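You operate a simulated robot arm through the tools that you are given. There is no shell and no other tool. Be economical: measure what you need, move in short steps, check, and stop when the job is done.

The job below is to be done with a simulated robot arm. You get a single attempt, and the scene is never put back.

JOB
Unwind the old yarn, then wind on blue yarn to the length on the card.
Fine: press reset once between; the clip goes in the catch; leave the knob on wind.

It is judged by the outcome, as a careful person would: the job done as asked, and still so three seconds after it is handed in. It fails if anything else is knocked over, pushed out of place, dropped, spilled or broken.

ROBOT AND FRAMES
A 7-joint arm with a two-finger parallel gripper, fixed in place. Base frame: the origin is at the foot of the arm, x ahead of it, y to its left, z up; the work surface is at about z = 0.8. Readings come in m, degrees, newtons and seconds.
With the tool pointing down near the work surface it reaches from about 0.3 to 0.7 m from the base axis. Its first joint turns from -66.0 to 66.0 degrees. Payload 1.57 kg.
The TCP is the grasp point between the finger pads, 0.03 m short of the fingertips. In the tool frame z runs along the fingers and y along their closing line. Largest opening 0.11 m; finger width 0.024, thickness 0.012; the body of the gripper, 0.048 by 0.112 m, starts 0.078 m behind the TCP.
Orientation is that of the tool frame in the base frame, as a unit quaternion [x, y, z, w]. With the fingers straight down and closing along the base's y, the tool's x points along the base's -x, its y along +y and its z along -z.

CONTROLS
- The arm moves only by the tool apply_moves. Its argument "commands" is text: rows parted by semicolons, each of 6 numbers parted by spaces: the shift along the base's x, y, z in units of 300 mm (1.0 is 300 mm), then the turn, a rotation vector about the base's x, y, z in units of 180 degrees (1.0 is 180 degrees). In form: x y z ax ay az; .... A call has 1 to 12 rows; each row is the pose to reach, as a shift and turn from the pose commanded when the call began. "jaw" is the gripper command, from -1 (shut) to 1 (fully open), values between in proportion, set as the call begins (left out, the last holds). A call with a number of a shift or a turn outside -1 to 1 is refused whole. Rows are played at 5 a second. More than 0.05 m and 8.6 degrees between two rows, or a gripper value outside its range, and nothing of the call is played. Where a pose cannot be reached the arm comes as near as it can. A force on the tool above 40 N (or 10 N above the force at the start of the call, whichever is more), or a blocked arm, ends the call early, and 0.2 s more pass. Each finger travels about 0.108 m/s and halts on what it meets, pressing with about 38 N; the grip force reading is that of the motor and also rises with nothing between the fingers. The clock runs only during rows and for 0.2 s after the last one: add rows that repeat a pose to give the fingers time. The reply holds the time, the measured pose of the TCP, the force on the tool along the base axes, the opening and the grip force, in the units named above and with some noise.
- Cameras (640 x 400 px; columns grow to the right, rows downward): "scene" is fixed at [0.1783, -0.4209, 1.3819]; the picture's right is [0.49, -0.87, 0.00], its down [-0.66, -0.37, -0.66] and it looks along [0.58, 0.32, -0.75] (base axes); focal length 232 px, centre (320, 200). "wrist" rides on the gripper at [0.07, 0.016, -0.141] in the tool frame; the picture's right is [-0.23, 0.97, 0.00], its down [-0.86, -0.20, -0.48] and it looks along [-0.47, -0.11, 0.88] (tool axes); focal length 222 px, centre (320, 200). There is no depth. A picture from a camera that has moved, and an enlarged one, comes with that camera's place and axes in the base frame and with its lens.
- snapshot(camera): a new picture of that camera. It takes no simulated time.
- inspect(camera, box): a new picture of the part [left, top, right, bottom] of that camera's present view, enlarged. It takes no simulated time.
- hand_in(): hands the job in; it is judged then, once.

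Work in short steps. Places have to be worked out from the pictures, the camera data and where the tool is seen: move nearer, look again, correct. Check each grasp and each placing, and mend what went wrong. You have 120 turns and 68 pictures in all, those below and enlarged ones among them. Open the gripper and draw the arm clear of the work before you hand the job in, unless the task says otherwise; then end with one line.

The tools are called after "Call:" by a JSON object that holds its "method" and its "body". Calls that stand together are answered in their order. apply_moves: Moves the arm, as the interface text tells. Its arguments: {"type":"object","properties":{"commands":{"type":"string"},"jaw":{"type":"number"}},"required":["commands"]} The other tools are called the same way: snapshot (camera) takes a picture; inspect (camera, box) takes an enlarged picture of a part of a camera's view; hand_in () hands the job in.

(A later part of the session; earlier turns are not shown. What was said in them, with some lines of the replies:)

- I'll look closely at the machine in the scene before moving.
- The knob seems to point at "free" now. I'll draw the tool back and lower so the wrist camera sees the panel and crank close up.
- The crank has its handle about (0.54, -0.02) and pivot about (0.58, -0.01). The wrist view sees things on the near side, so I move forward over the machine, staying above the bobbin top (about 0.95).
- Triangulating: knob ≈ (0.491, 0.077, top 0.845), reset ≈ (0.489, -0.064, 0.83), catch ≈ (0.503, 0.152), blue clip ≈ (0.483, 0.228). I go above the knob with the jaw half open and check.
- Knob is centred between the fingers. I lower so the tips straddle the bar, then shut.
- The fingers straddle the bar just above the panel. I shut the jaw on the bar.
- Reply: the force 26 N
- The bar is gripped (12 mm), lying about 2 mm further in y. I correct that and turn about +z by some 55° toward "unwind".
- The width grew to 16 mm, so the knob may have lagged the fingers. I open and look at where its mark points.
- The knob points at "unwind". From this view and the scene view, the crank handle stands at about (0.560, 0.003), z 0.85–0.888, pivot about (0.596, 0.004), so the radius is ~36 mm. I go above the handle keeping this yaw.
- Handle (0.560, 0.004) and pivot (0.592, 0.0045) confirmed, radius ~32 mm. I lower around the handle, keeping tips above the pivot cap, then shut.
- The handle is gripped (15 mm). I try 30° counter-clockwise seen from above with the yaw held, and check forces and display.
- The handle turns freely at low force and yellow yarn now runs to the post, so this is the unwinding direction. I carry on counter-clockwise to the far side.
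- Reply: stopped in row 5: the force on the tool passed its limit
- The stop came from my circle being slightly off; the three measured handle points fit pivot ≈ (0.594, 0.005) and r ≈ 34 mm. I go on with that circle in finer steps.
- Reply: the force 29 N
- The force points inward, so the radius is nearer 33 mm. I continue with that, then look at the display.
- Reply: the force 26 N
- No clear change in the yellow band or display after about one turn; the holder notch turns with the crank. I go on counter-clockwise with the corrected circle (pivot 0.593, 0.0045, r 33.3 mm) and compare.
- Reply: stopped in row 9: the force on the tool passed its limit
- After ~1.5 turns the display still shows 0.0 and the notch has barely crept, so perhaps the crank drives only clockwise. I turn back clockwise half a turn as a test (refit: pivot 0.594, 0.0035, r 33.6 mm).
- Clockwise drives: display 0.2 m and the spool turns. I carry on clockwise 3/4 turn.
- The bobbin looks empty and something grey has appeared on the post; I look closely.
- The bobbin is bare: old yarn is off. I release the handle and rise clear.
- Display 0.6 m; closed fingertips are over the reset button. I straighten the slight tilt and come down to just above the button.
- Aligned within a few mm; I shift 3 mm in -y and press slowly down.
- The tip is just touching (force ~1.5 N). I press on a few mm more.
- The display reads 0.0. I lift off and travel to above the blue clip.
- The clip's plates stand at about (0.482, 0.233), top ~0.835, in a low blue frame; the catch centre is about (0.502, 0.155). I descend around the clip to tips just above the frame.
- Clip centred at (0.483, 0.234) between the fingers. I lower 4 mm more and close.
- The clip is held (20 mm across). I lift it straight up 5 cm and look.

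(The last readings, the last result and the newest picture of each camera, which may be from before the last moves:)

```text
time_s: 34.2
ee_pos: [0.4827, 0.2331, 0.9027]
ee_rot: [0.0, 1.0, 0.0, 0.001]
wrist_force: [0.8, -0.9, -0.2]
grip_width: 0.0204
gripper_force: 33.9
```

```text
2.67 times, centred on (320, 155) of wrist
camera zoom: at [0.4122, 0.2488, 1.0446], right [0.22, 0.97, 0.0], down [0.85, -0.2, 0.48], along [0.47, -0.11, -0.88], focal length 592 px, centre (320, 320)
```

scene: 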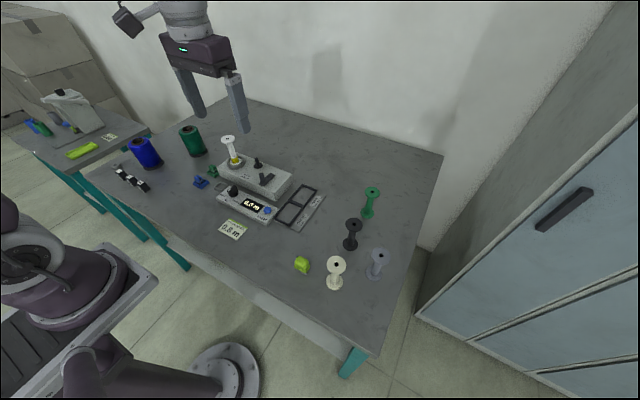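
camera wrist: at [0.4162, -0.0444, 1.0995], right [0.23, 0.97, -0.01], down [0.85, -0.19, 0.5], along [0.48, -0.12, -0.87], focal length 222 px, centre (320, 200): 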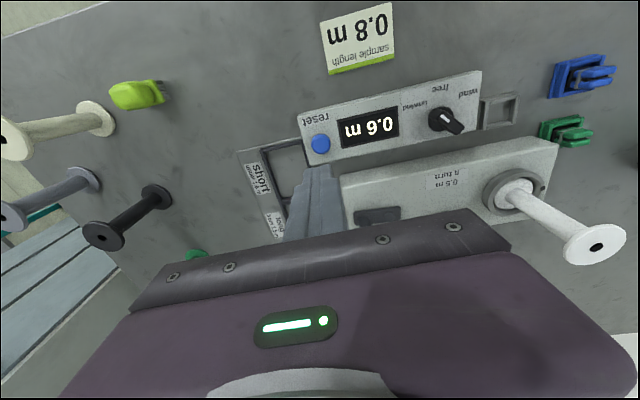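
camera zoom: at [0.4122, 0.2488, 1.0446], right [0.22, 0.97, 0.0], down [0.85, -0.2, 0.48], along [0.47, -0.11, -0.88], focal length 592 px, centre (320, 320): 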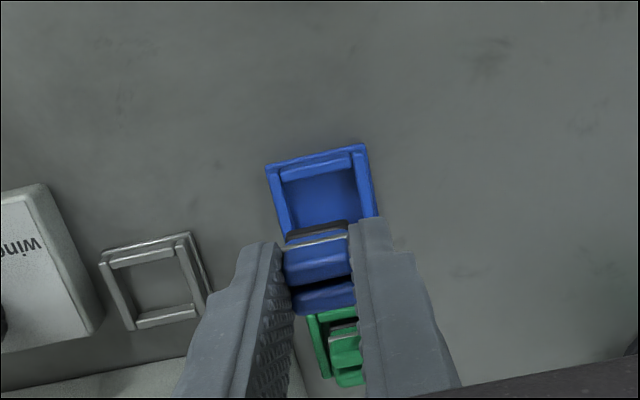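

The clip is held with its black foot below; its frame stayed put. From this picture the catch is offset (0.020, -0.0785) from the blue frame, so I carry it there at this height and check.

Call:
{"method": "apply_moves", "body": {"commands": "0.02 -0.09 0 0 0 0; 0.045 -0.18 0 0 0 0; 0.0677 -0.2617 0 0 0 0; 0.0677 -0.2617 -0.05 0 0 0; 0.0677 -0.2617 -0.05 0 0 0"}}

Call:
{"method": "inspect", "body": {"camera": "scene", "box": [190, 150, 254, 200]}}

Call:
{"method": "inspect", "body": {"camera": "wrist", "box": [240, 100, 400, 200]}}

```text
time_s: 35.4
ee_pos: [0.5019, 0.1551, 0.8868]
ee_rot: [-0.001, 1.0, 0.0, 0.001]
wrist_force: [-0.4, -0.2, 0.5]
grip_width: 0.0201
gripper_force: 33.5
```

```text
8.00 times, centred on (222, 175) of scene
camera zoom: at [0.1783, -0.4209, 1.3819], right [0.49, -0.87, 0.0], down [-0.66, -0.37, -0.66], along [0.58, 0.32, -0.75], focal length 1853 px, centre (1104, 400)
```

zoom: 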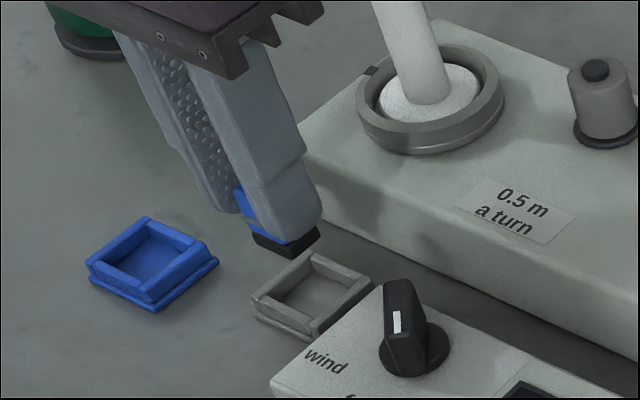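

```text
4.00 times, centred on (320, 150) of wrist
camera zoom: at [0.4317, 0.1705, 1.0292], right [0.22, 0.97, 0.0], down [0.86, -0.2, 0.48], along [0.47, -0.11, -0.88], focal length 888 px, centre (320, 400)
```

zoom: 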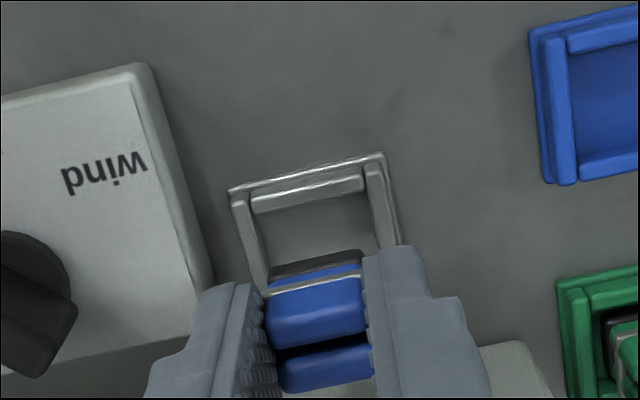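

Edge measurements of both frames confirm the offset (0.020, -0.079). I lower the clip into the catch slowly.

Call:
{"method": "apply_moves", "body": {"commands": "0 -0.002 -0.04 0 0 0; 0 -0.002 -0.07 0 0 0; 0 -0.002 -0.09 0 0 0; 0 -0.002 -0.1 0 0 0; 0 -0.002 -0.11 0 0 0; 0 -0.002 -0.117 0 0 0; 0 -0.002 -0.117 0 0 0"}}

Call:
{"method": "inspect", "body": {"camera": "scene", "box": [190, 150, 254, 200]}}

```text
time_s: 37.0
ee_pos: [0.5019, 0.1559, 0.8518]
ee_rot: [-0.001, 1.0, 0.0, 0.001]
wrist_force: [-0.5, -0.6, -0.5]
grip_width: 0.0204
gripper_force: 33.9
```

```text
8.00 times, centred on (222, 175) of scene
camera zoom: at [0.1783, -0.4209, 1.3819], right [0.49, -0.87, 0.0], down [-0.66, -0.37, -0.66], along [0.58, 0.32, -0.75], focal length 1853 px, centre (1104, 400)
```

zoom: 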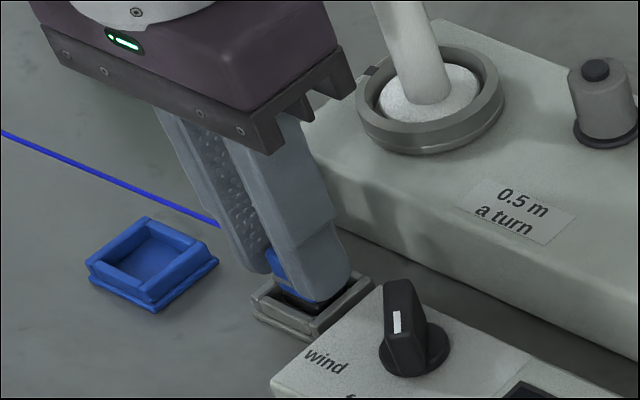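

A blue yarn line has appeared to the clip: it's seated in the catch with no side force. I lower 1 mm, release with a small opening, and rise.

Call:
{"method": "apply_moves", "body": {"commands": "0 0 -0.003 0 0 0; 0 0 -0.003 0 0 0; 0 0 -0.003 0 0 0; 0 0 0.05 0 0 0; 0 0 0.15 0 0 0; 0 0 0.3 0 0 0", "jaw": -0.35}}

Call:
{"method": "inspect", "body": {"camera": "scene", "box": [180, 140, 260, 200]}}

```text
time_s: 38.4
ee_pos: [0.5008, 0.1555, 0.943]
ee_rot: [-0.001, 1.0, 0.0, 0.001]
wrist_force: [1.0, 0.0, 0.8]
grip_width: 0.0361
gripper_force: 0.1
```

```text
6.67 times, centred on (220, 170) of scene
camera zoom: at [0.1783, -0.4209, 1.3819], right [0.49, -0.87, 0.0], down [-0.66, -0.37, -0.66], along [0.58, 0.32, -0.75], focal length 1544 px, centre (987, 400)
```

zoom: 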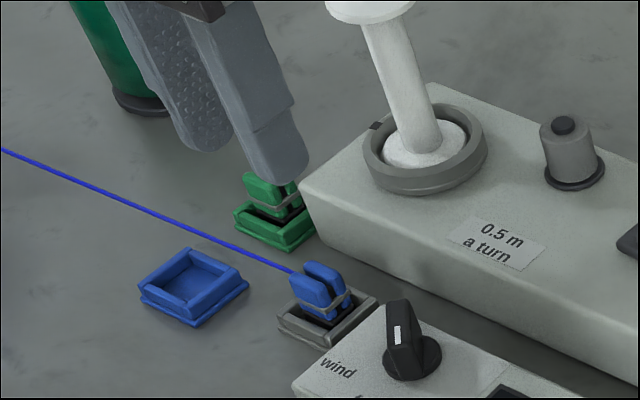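

The clip stands in the catch with blue yarn attached. Next the knob: I move above it turned 45° to match "unwind".

Call:
{"method": "apply_moves", "body": {"commands": "-0.01 -0.06 0 0 0 0.045; -0.02 -0.12 0 0 0 0.09; -0.03 -0.18 0 0 0 0.135; -0.038 -0.246 0 0 0 0.18; -0.038 -0.246 0 0 0 0.225; -0.038 -0.246 -0.07 0 0 0.25; -0.038 -0.246 -0.17 0 0 0.25; -0.038 -0.246 -0.23 0 0 0.25; -0.038 -0.246 -0.27 0 0 0.25; -0.038 -0.246 -0.27 0 0 0.25", "jaw": -0.2}}

Call:
{"method": "inspect", "body": {"camera": "scene", "box": [200, 160, 280, 220]}}

```text
time_s: 40.6
ee_pos: [0.4908, 0.0818, 0.8608]
ee_rot: [-0.383, 0.924, 0.0, 0.001]
wrist_force: [0.4, 0.2, -0.1]
grip_width: 0.044
gripper_force: 0.1
```

```text
6.67 times, centred on (240, 190) of scene
camera zoom: at [0.1783, -0.4209, 1.3819], right [0.49, -0.87, 0.0], down [-0.66, -0.37, -0.66], along [0.58, 0.32, -0.75], focal length 1544 px, centre (853, 267)
```

zoom: 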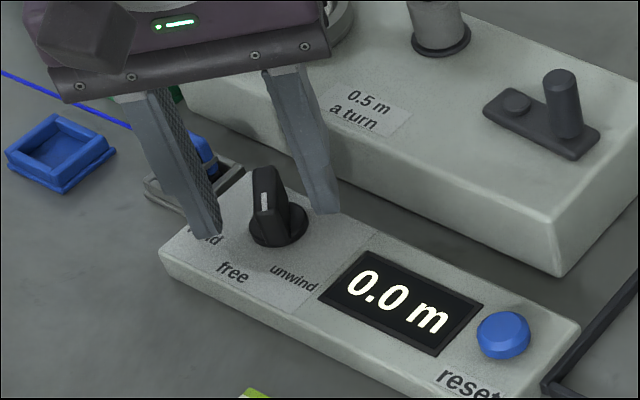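

The fingers straddle the bar squarely. Close, then turn about -92° toward "wind".

Call:
{"method": "apply_moves", "body": {"commands": "0 0 0 0 0 0; 0 0 0 0 0 0; 0 0 0 0 0 0", "jaw": -1}}

Call:
{"method": "apply_moves", "body": {"commands": "0 0 0 0 0 -0.043; 0 0 0 0 0 -0.086; 0 0 0 0 0 -0.129; 0 0 0 0 0 -0.172; 0 0 0 0 0 -0.215; 0 0 0 0 0 -0.258; 0 0 0 0 0 -0.301; 0 0 0 0 0 -0.344; 0 0 0 0 0 -0.387; 0 0 0 0 0 -0.43; 0 0 0 0 0 -0.473; 0 0 0 0 0 -0.515"}}

Call:
{"method": "apply_moves", "body": {"commands": "0 0 0 0 0 0; 0 0 0 0 0 0; 0 0 0.1 0 0 0; 0 0 0.25 0 0 0; 0 0 0.35 0 0 0", "jaw": -0.2}}

Call:
{"method": "inspect", "body": {"camera": "scene", "box": [200, 160, 280, 220]}}

```text
time_s: 41.4
ee_pos: [0.4927, 0.079, 0.8605]
ee_rot: [-0.383, 0.924, 0.0, 0.001]
wrist_force: [20.1, -20.1, -10.9]
grip_width: 0.0116
gripper_force: 29.2
```

```text
time_s: 41.9
ee_pos: [0.492, 0.0793, 0.8605]
ee_rot: [-0.284, 0.959, -0.001, 0.002]
wrist_force: [6.3, -4.1, -11.5]
grip_width: 0.0119
gripper_force: 29.7
stopped in row 2: the force on the tool passed its limit (the readings are from after the stop); the commanded pose is now the measured one
```

```text
time_s: 43.1
ee_pos: [0.4926, 0.0789, 0.9669]
ee_rot: [-0.284, 0.959, 0.0, 0.001]
wrist_force: [0.0, 0.1, 0.2]
grip_width: 0.0441
gripper_force: 0.0
```

```text
6.67 times, centred on (240, 190) of scene
camera zoom: at [0.1783, -0.4209, 1.3819], right [0.49, -0.87, 0.0], down [-0.66, -0.37, -0.66], along [0.58, 0.32, -0.75], focal length 1544 px, centre (853, 267)
```

zoom: 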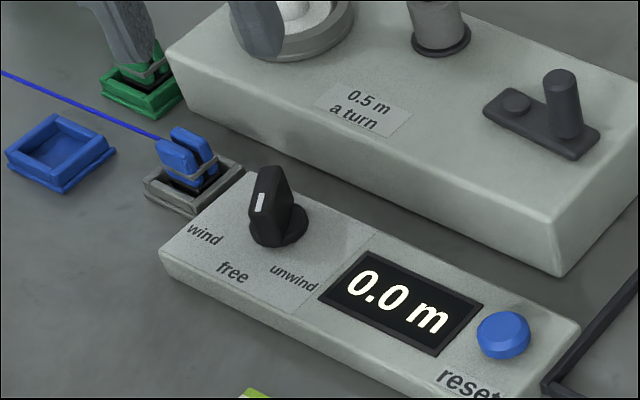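

The turn stopped at a force trip (my centre was ~2 mm off) with the knob now at about 33°. The knob centre is (0.4925, 0.0787); I go down again centred there, grip, and check.

Call:
{"method": "apply_moves", "body": {"commands": "0.002 -0.002 -0.15 0 0 0; 0.002 -0.002 -0.28 0 0 0; 0.002 -0.002 -0.35 0 0 0; 0.002 -0.002 -0.35 0 0 0"}}

Call:
{"method": "apply_moves", "body": {"commands": "0 0 0 0 0 0; 0 0 0 0 0 0; 0 0 0 0 0 0", "jaw": -1}}

```text
time_s: 44.1
ee_pos: [0.4936, 0.0792, 0.8609]
ee_rot: [-0.285, 0.959, 0.0, 0.002]
wrist_force: [0.1, -0.2, 0.5]
grip_width: 0.044
gripper_force: 0.1
```

```text
time_s: 44.9
ee_pos: [0.4933, 0.0798, 0.8611]
ee_rot: [-0.285, 0.959, 0.0, 0.002]
wrist_force: [-0.6, 2.0, -4.5]
grip_width: 0.0119
gripper_force: 29.2
```

Centred now (low force). Turn on in smaller steps.

Call:
{"method": "apply_moves", "body": {"commands": "0 0 0 0 0 -0.03; 0 0 0 0 0 -0.06; 0 0 0 0 0 -0.09; 0 0 0 0 0 -0.12; 0 0 0 0 0 -0.15; 0 0 0 0 0 -0.18; 0 0 0 0 0 -0.21; 0 0 0 0 0 -0.24; 0 0 0 0 0 -0.27; 0 0 0 0 0 -0.3; 0 0 0 0 0 -0.33; 0 0 0 0 0 -0.36"}}

```text
time_s: 47.5
ee_pos: [0.494, 0.0796, 0.8606]
ee_rot: [0.274, 0.962, -0.002, 0.003]
wrist_force: [3.1, 12.5, 18.5]
grip_width: 0.0118
gripper_force: 29.0
```

Yaw -32° now; I turn the remaining ~17°.

Call:
{"method": "apply_moves", "body": {"commands": "0 0 0 0 0 -0.025; 0 0 0 0 0 -0.05; 0 0 0 0 0 -0.075; 0 0 0 0 0 -0.095; 0 0 0 0 0 -0.095"}}

```text
time_s: 48.7
ee_pos: [0.4929, 0.0801, 0.8608]
ee_rot: [0.413, 0.911, -0.001, 0.001]
wrist_force: [9.5, 13.4, 9.2]
grip_width: 0.0129
gripper_force: 29.5
```

Yaw is -49° and the width starts to grow, as at the other end stop. I open, rise and look.

Call:
{"method": "apply_moves", "body": {"commands": "0 0 0 0 0 0; 0 0 0 0 0 0; 0 0 0.1 0 0 0; 0 0 0.25 0 0 0; 0 0 0.35 0 0 0", "jaw": -0.2}}

Call:
{"method": "inspect", "body": {"camera": "wrist", "box": [220, 80, 420, 205]}}

Call:
{"method": "inspect", "body": {"camera": "scene", "box": [200, 140, 310, 220]}}

```text
time_s: 49.9
ee_pos: [0.4942, 0.0796, 0.9654]
ee_rot: [0.413, 0.911, -0.002, 0.001]
wrist_force: [0.2, 0.1, -0.1]
grip_width: 0.044
gripper_force: 0.1
```

```text
3.20 times, centred on (320, 142) of wrist
camera zoom: at [0.4604, 0.1415, 1.1084], right [0.88, 0.47, 0.0], down [0.41, -0.77, 0.48], along [0.22, -0.43, -0.88], focal length 711 px, centre (320, 384)
```

zoom: 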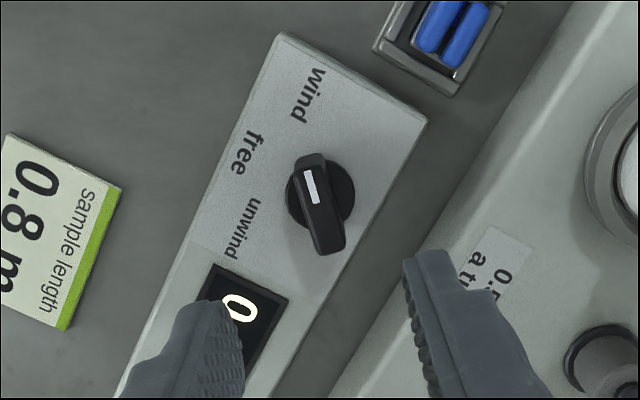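

```text
5.00 times, centred on (255, 180) of scene
camera zoom: at [0.1783, -0.4209, 1.3819], right [0.49, -0.87, 0.0], down [-0.66, -0.37, -0.66], along [0.58, 0.32, -0.75], focal length 1158 px, centre (645, 300)
```

zoom: 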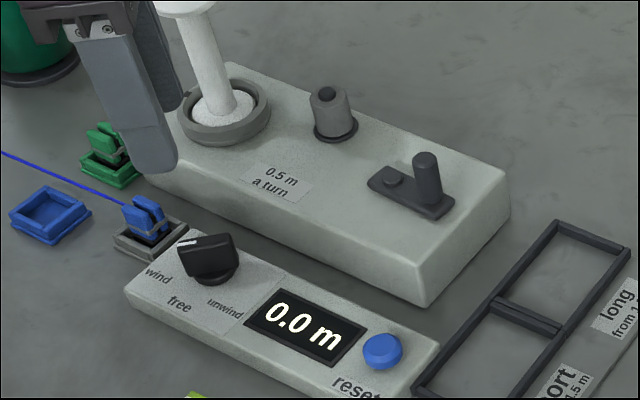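

The knob points at "wind" and display is 0.0. I travel to above the crank handle (about 0.594, -0.030) at this height and check it.

Call:
{"method": "apply_moves", "body": {"commands": "0.08 -0.09 0 0 0 0; 0.17 -0.18 0 0 0 0; 0.255 -0.27 0 0 0 0; 0.338 -0.362 0 0 0 0; 0.338 -0.362 -0.08 0 0 0; 0.338 -0.362 -0.08 0 0 0"}}

Call:
{"method": "inspect", "body": {"camera": "wrist", "box": [240, 110, 400, 210]}}

```text
time_s: 51.3
ee_pos: [0.5932, -0.0283, 0.9418]
ee_rot: [0.413, 0.911, -0.002, 0.0]
wrist_force: [-0.4, 0.7, -0.1]
grip_width: 0.0441
gripper_force: 0.1
```

```text
4.00 times, centred on (320, 160) of wrist
camera zoom: at [0.5597, 0.0343, 1.0832], right [0.88, 0.47, 0.0], down [0.41, -0.77, 0.48], along [0.22, -0.43, -0.88], focal length 888 px, centre (320, 360)
```

zoom: 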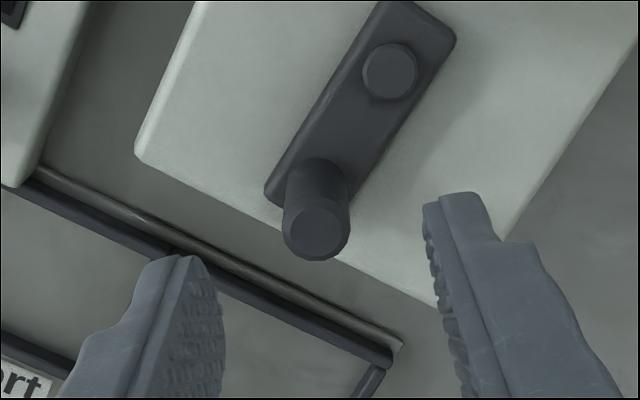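

Handle at about (0.592, -0.031), pivot (0.594, 0.003): consistent. Lower around the handle and grip.

Call:
{"method": "apply_moves", "body": {"commands": "-0.003 -0.003 -0.08 0 0 0; -0.003 -0.003 -0.147 0 0 0; -0.003 -0.003 -0.147 0 0 0"}}

Call:
{"method": "apply_moves", "body": {"commands": "0 0 0 0 0 0; 0 0 0 0 0 0; 0 0 0 0 0 0", "jaw": -1}}

```text
time_s: 52.1
ee_pos: [0.5929, -0.0298, 0.8991]
ee_rot: [0.413, 0.911, -0.001, 0.001]
wrist_force: [0.1, 0.0, 0.0]
grip_width: 0.0441
gripper_force: 0.1
```

```text
time_s: 52.9
ee_pos: [0.5927, -0.029, 0.8992]
ee_rot: [0.414, 0.91, -0.002, 0.001]
wrist_force: [0.5, 1.0, -2.3]
grip_width: 0.0151
gripper_force: 30.4
```

Gripped with almost no side force. I wind clockwise 270° first.

Call:
{"method": "apply_moves", "body": {"commands": "-0.04 0.011 0 0 0 0; -0.0763 0.035 0 0 0 0; -0.1003 0.0713 0 0 0 0; -0.109 0.1143 0 0 0 0; -0.1003 0.1573 0 0 0 0; -0.0763 0.1937 0 0 0 0; -0.04 0.2177 0 0 0 0; 0.003 0.2263 0 0 0 0; 0.046 0.2177 0 0 0 0; 0.0823 0.1937 0 0 0 0; 0.1063 0.1573 0 0 0 0; 0.115 0.1143 0 0 0 0"}}

Call:
{"method": "inspect", "body": {"camera": "scene", "box": [180, 130, 308, 220]}}

```text
time_s: 55.5
ee_pos: [0.629, 0.0042, 0.8978]
ee_rot: [0.414, 0.91, -0.002, 0.002]
wrist_force: [17.6, 0.2, -9.6]
grip_width: 0.0149
gripper_force: 30.9
```

```text
4.44 times, centred on (244, 175) of scene
camera zoom: at [0.1789, -0.4209, 1.3818], right [0.49, -0.87, 0.0], down [-0.66, -0.37, -0.66], along [0.58, 0.32, -0.75], focal length 1029 px, centre (658, 311)
```

zoom: 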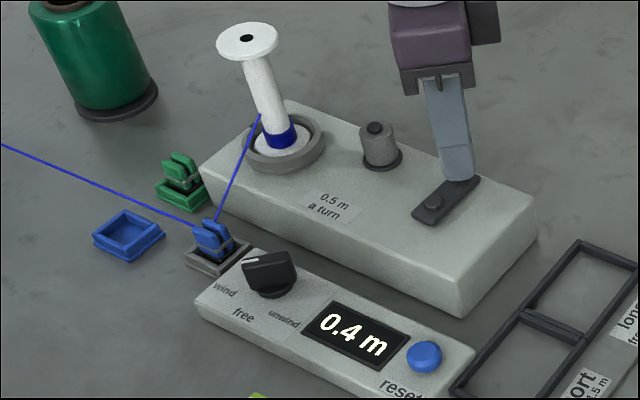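

Blue yarn is winding from the clip to the bobbin; display 0.4 m. Another 270° clockwise.

Call:
{"method": "apply_moves", "body": {"commands": "-0.007 -0.043 0 0 0 0; -0.031 -0.0793 0 0 0 0; -0.0673 -0.1033 0 0 0 0; -0.1103 -0.112 0 0 0 0; -0.1533 -0.1033 0 0 0 0; -0.1897 -0.0793 0 0 0 0; -0.2137 -0.043 0 0 0 0; -0.2223 0 0 0 0 0; -0.2137 0.043 0 0 0 0; -0.1897 0.0793 0 0 0 0; -0.1533 0.1033 0 0 0 0; -0.1103 0.112 0 0 0 0"}}

Call:
{"method": "inspect", "body": {"camera": "scene", "box": [180, 130, 308, 220]}}

```text
time_s: 58.1
ee_pos: [0.5953, 0.0396, 0.8976]
ee_rot: [0.414, 0.91, -0.001, 0.001]
wrist_force: [-0.8, 5.9, -18.5]
grip_width: 0.0149
gripper_force: 30.9
```

```text
4.44 times, centred on (244, 175) of scene
camera zoom: at [0.1787, -0.4207, 1.3819], right [0.49, -0.87, 0.0], down [-0.66, -0.37, -0.66], along [0.58, 0.32, -0.75], focal length 1029 px, centre (658, 311)
```

zoom: 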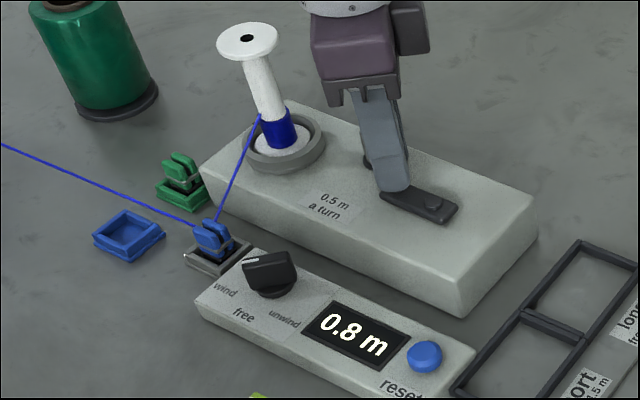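

Display 0.8 m, but by angle I'm at ~0.75 (539°); 576° is exactly 0.80. I turn the remaining ~36° slowly to centre it.

Call:
{"method": "apply_moves", "body": {"commands": "0.0173 -0.0013 0 0 0 0; 0.0347 -0.0053 0 0 0 0; 0.051 -0.012 0 0 0 0; 0.0657 -0.0213 0 0 0 0; 0.0657 -0.0213 0 0 0 0"}}

Call:
{"method": "inspect", "body": {"camera": "scene", "box": [180, 130, 308, 220]}}

```text
time_s: 59.3
ee_pos: [0.6149, 0.0319, 0.8983]
ee_rot: [0.413, 0.911, -0.001, 0.002]
wrist_force: [8.7, 11.4, -18.7]
grip_width: 0.0152
gripper_force: 31.0
```

```text
4.44 times, centred on (244, 175) of scene
camera zoom: at [0.1789, -0.4206, 1.3819], right [0.49, -0.87, 0.0], down [-0.66, -0.37, -0.66], along [0.58, 0.32, -0.75], focal length 1029 px, centre (658, 311)
```

zoom: 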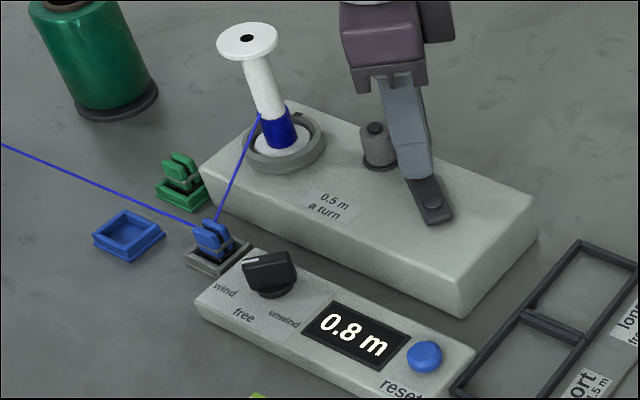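

Display steady at 0.8 m, yarn at 576°. I open only slightly (the post is near) and rise straight up clear.

Call:
{"method": "apply_moves", "body": {"commands": "0 0 0 0 0 0; 0 0 0 0 0 0; 0 0 0.06 0 0 0; 0 0 0.13 0 0 0; 0 0 0.27 0 0 0; 0 0 0.42 0 0 0", "jaw": -0.6}}

Call:
{"method": "apply_moves", "body": {"commands": "-0.12 -0.04 0.1 0 0 0; -0.26 -0.08 0.2 0 0 0; -0.4 -0.12 0.25 0 0 0; -0.54 -0.16 0.25 0 0 0; -0.6 -0.2 0.25 0 0 0; -0.6 -0.2 0.25 0 0 0", "jaw": 0.5}}

Call:
{"method": "snapshot", "body": {"camera": "scene"}}

Call:
{"method": "inspect", "body": {"camera": "scene", "box": [180, 130, 308, 220]}}

```text
time_s: 60.7
ee_pos: [0.6131, 0.033, 1.0246]
ee_rot: [0.413, 0.911, -0.003, 0.001]
wrist_force: [1.1, -0.4, 0.5]
grip_width: 0.0221
gripper_force: 0.0
```

```text
refused: row 2 steps farther than a row can; nothing moved
```

```text
14 pictures are left
```

scene: 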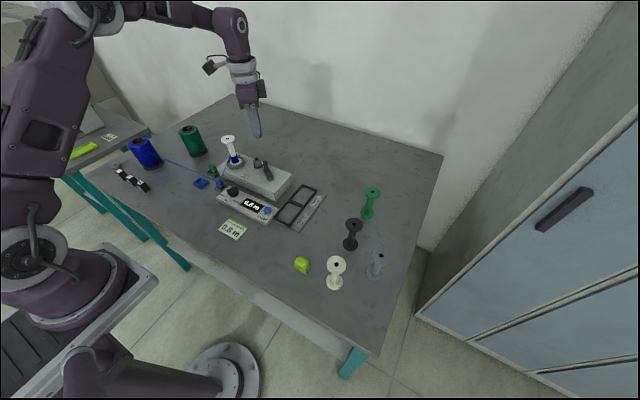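

```text
4.44 times, centred on (244, 175) of scene
camera zoom: at [0.1783, -0.4209, 1.3819], right [0.49, -0.87, 0.0], down [-0.66, -0.37, -0.66], along [0.58, 0.32, -0.75], focal length 1029 px, centre (658, 311)
```

zoom: 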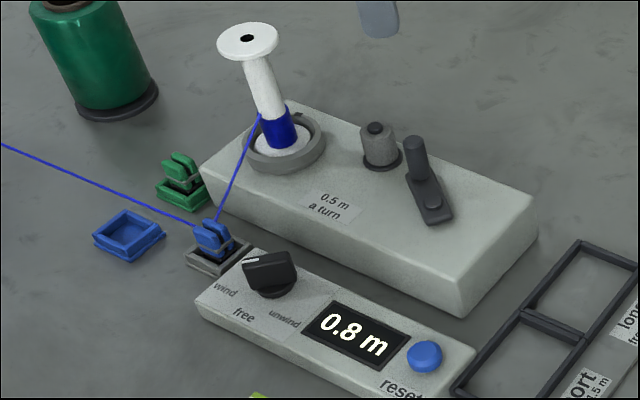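

Everything holds: blue yarn on, clip in catch, knob on wind, 0.8 m. I draw the arm up and back with the gripper open (the last draw-back was refused for a too-long step).

Call:
{"method": "apply_moves", "body": {"commands": "0 0 0.1 0 0 0; -0.1 -0.03 0.2 0 0 0; -0.2 -0.06 0.25 0 0 0; -0.33 -0.1 0.25 0 0 0; -0.46 -0.14 0.25 0 0 0; -0.58 -0.18 0.25 0 0 0; -0.58 -0.18 0.25 0 0 0", "jaw": 0.8}}

Call:
{"method": "inspect", "body": {"camera": "scene", "box": [180, 130, 308, 220]}}

```text
time_s: 62.3
ee_pos: [0.4406, -0.0233, 1.0974]
ee_rot: [0.413, 0.911, -0.002, 0.002]
wrist_force: [0.2, 0.0, 0.2]
grip_width: 0.0988
gripper_force: 0.1
```

```text
4.44 times, centred on (244, 175) of scene
camera zoom: at [0.1783, -0.4209, 1.3819], right [0.49, -0.87, 0.0], down [-0.66, -0.37, -0.66], along [0.58, 0.32, -0.75], focal length 1029 px, centre (658, 311)
```

zoom: 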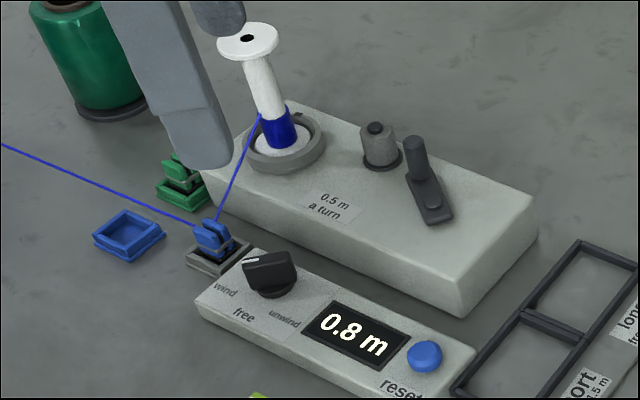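

The arm is clear with the gripper open, and the state is as asked, so I hand in.

Call:
{"method": "hand_in", "body": {}}

```text
The job is handed in.
```

The old yarn is unwound and 0.8 m of blue yarn is wound on, as on the card; reset was pressed once in between, the blue clip is in the catch and the knob is on wind.
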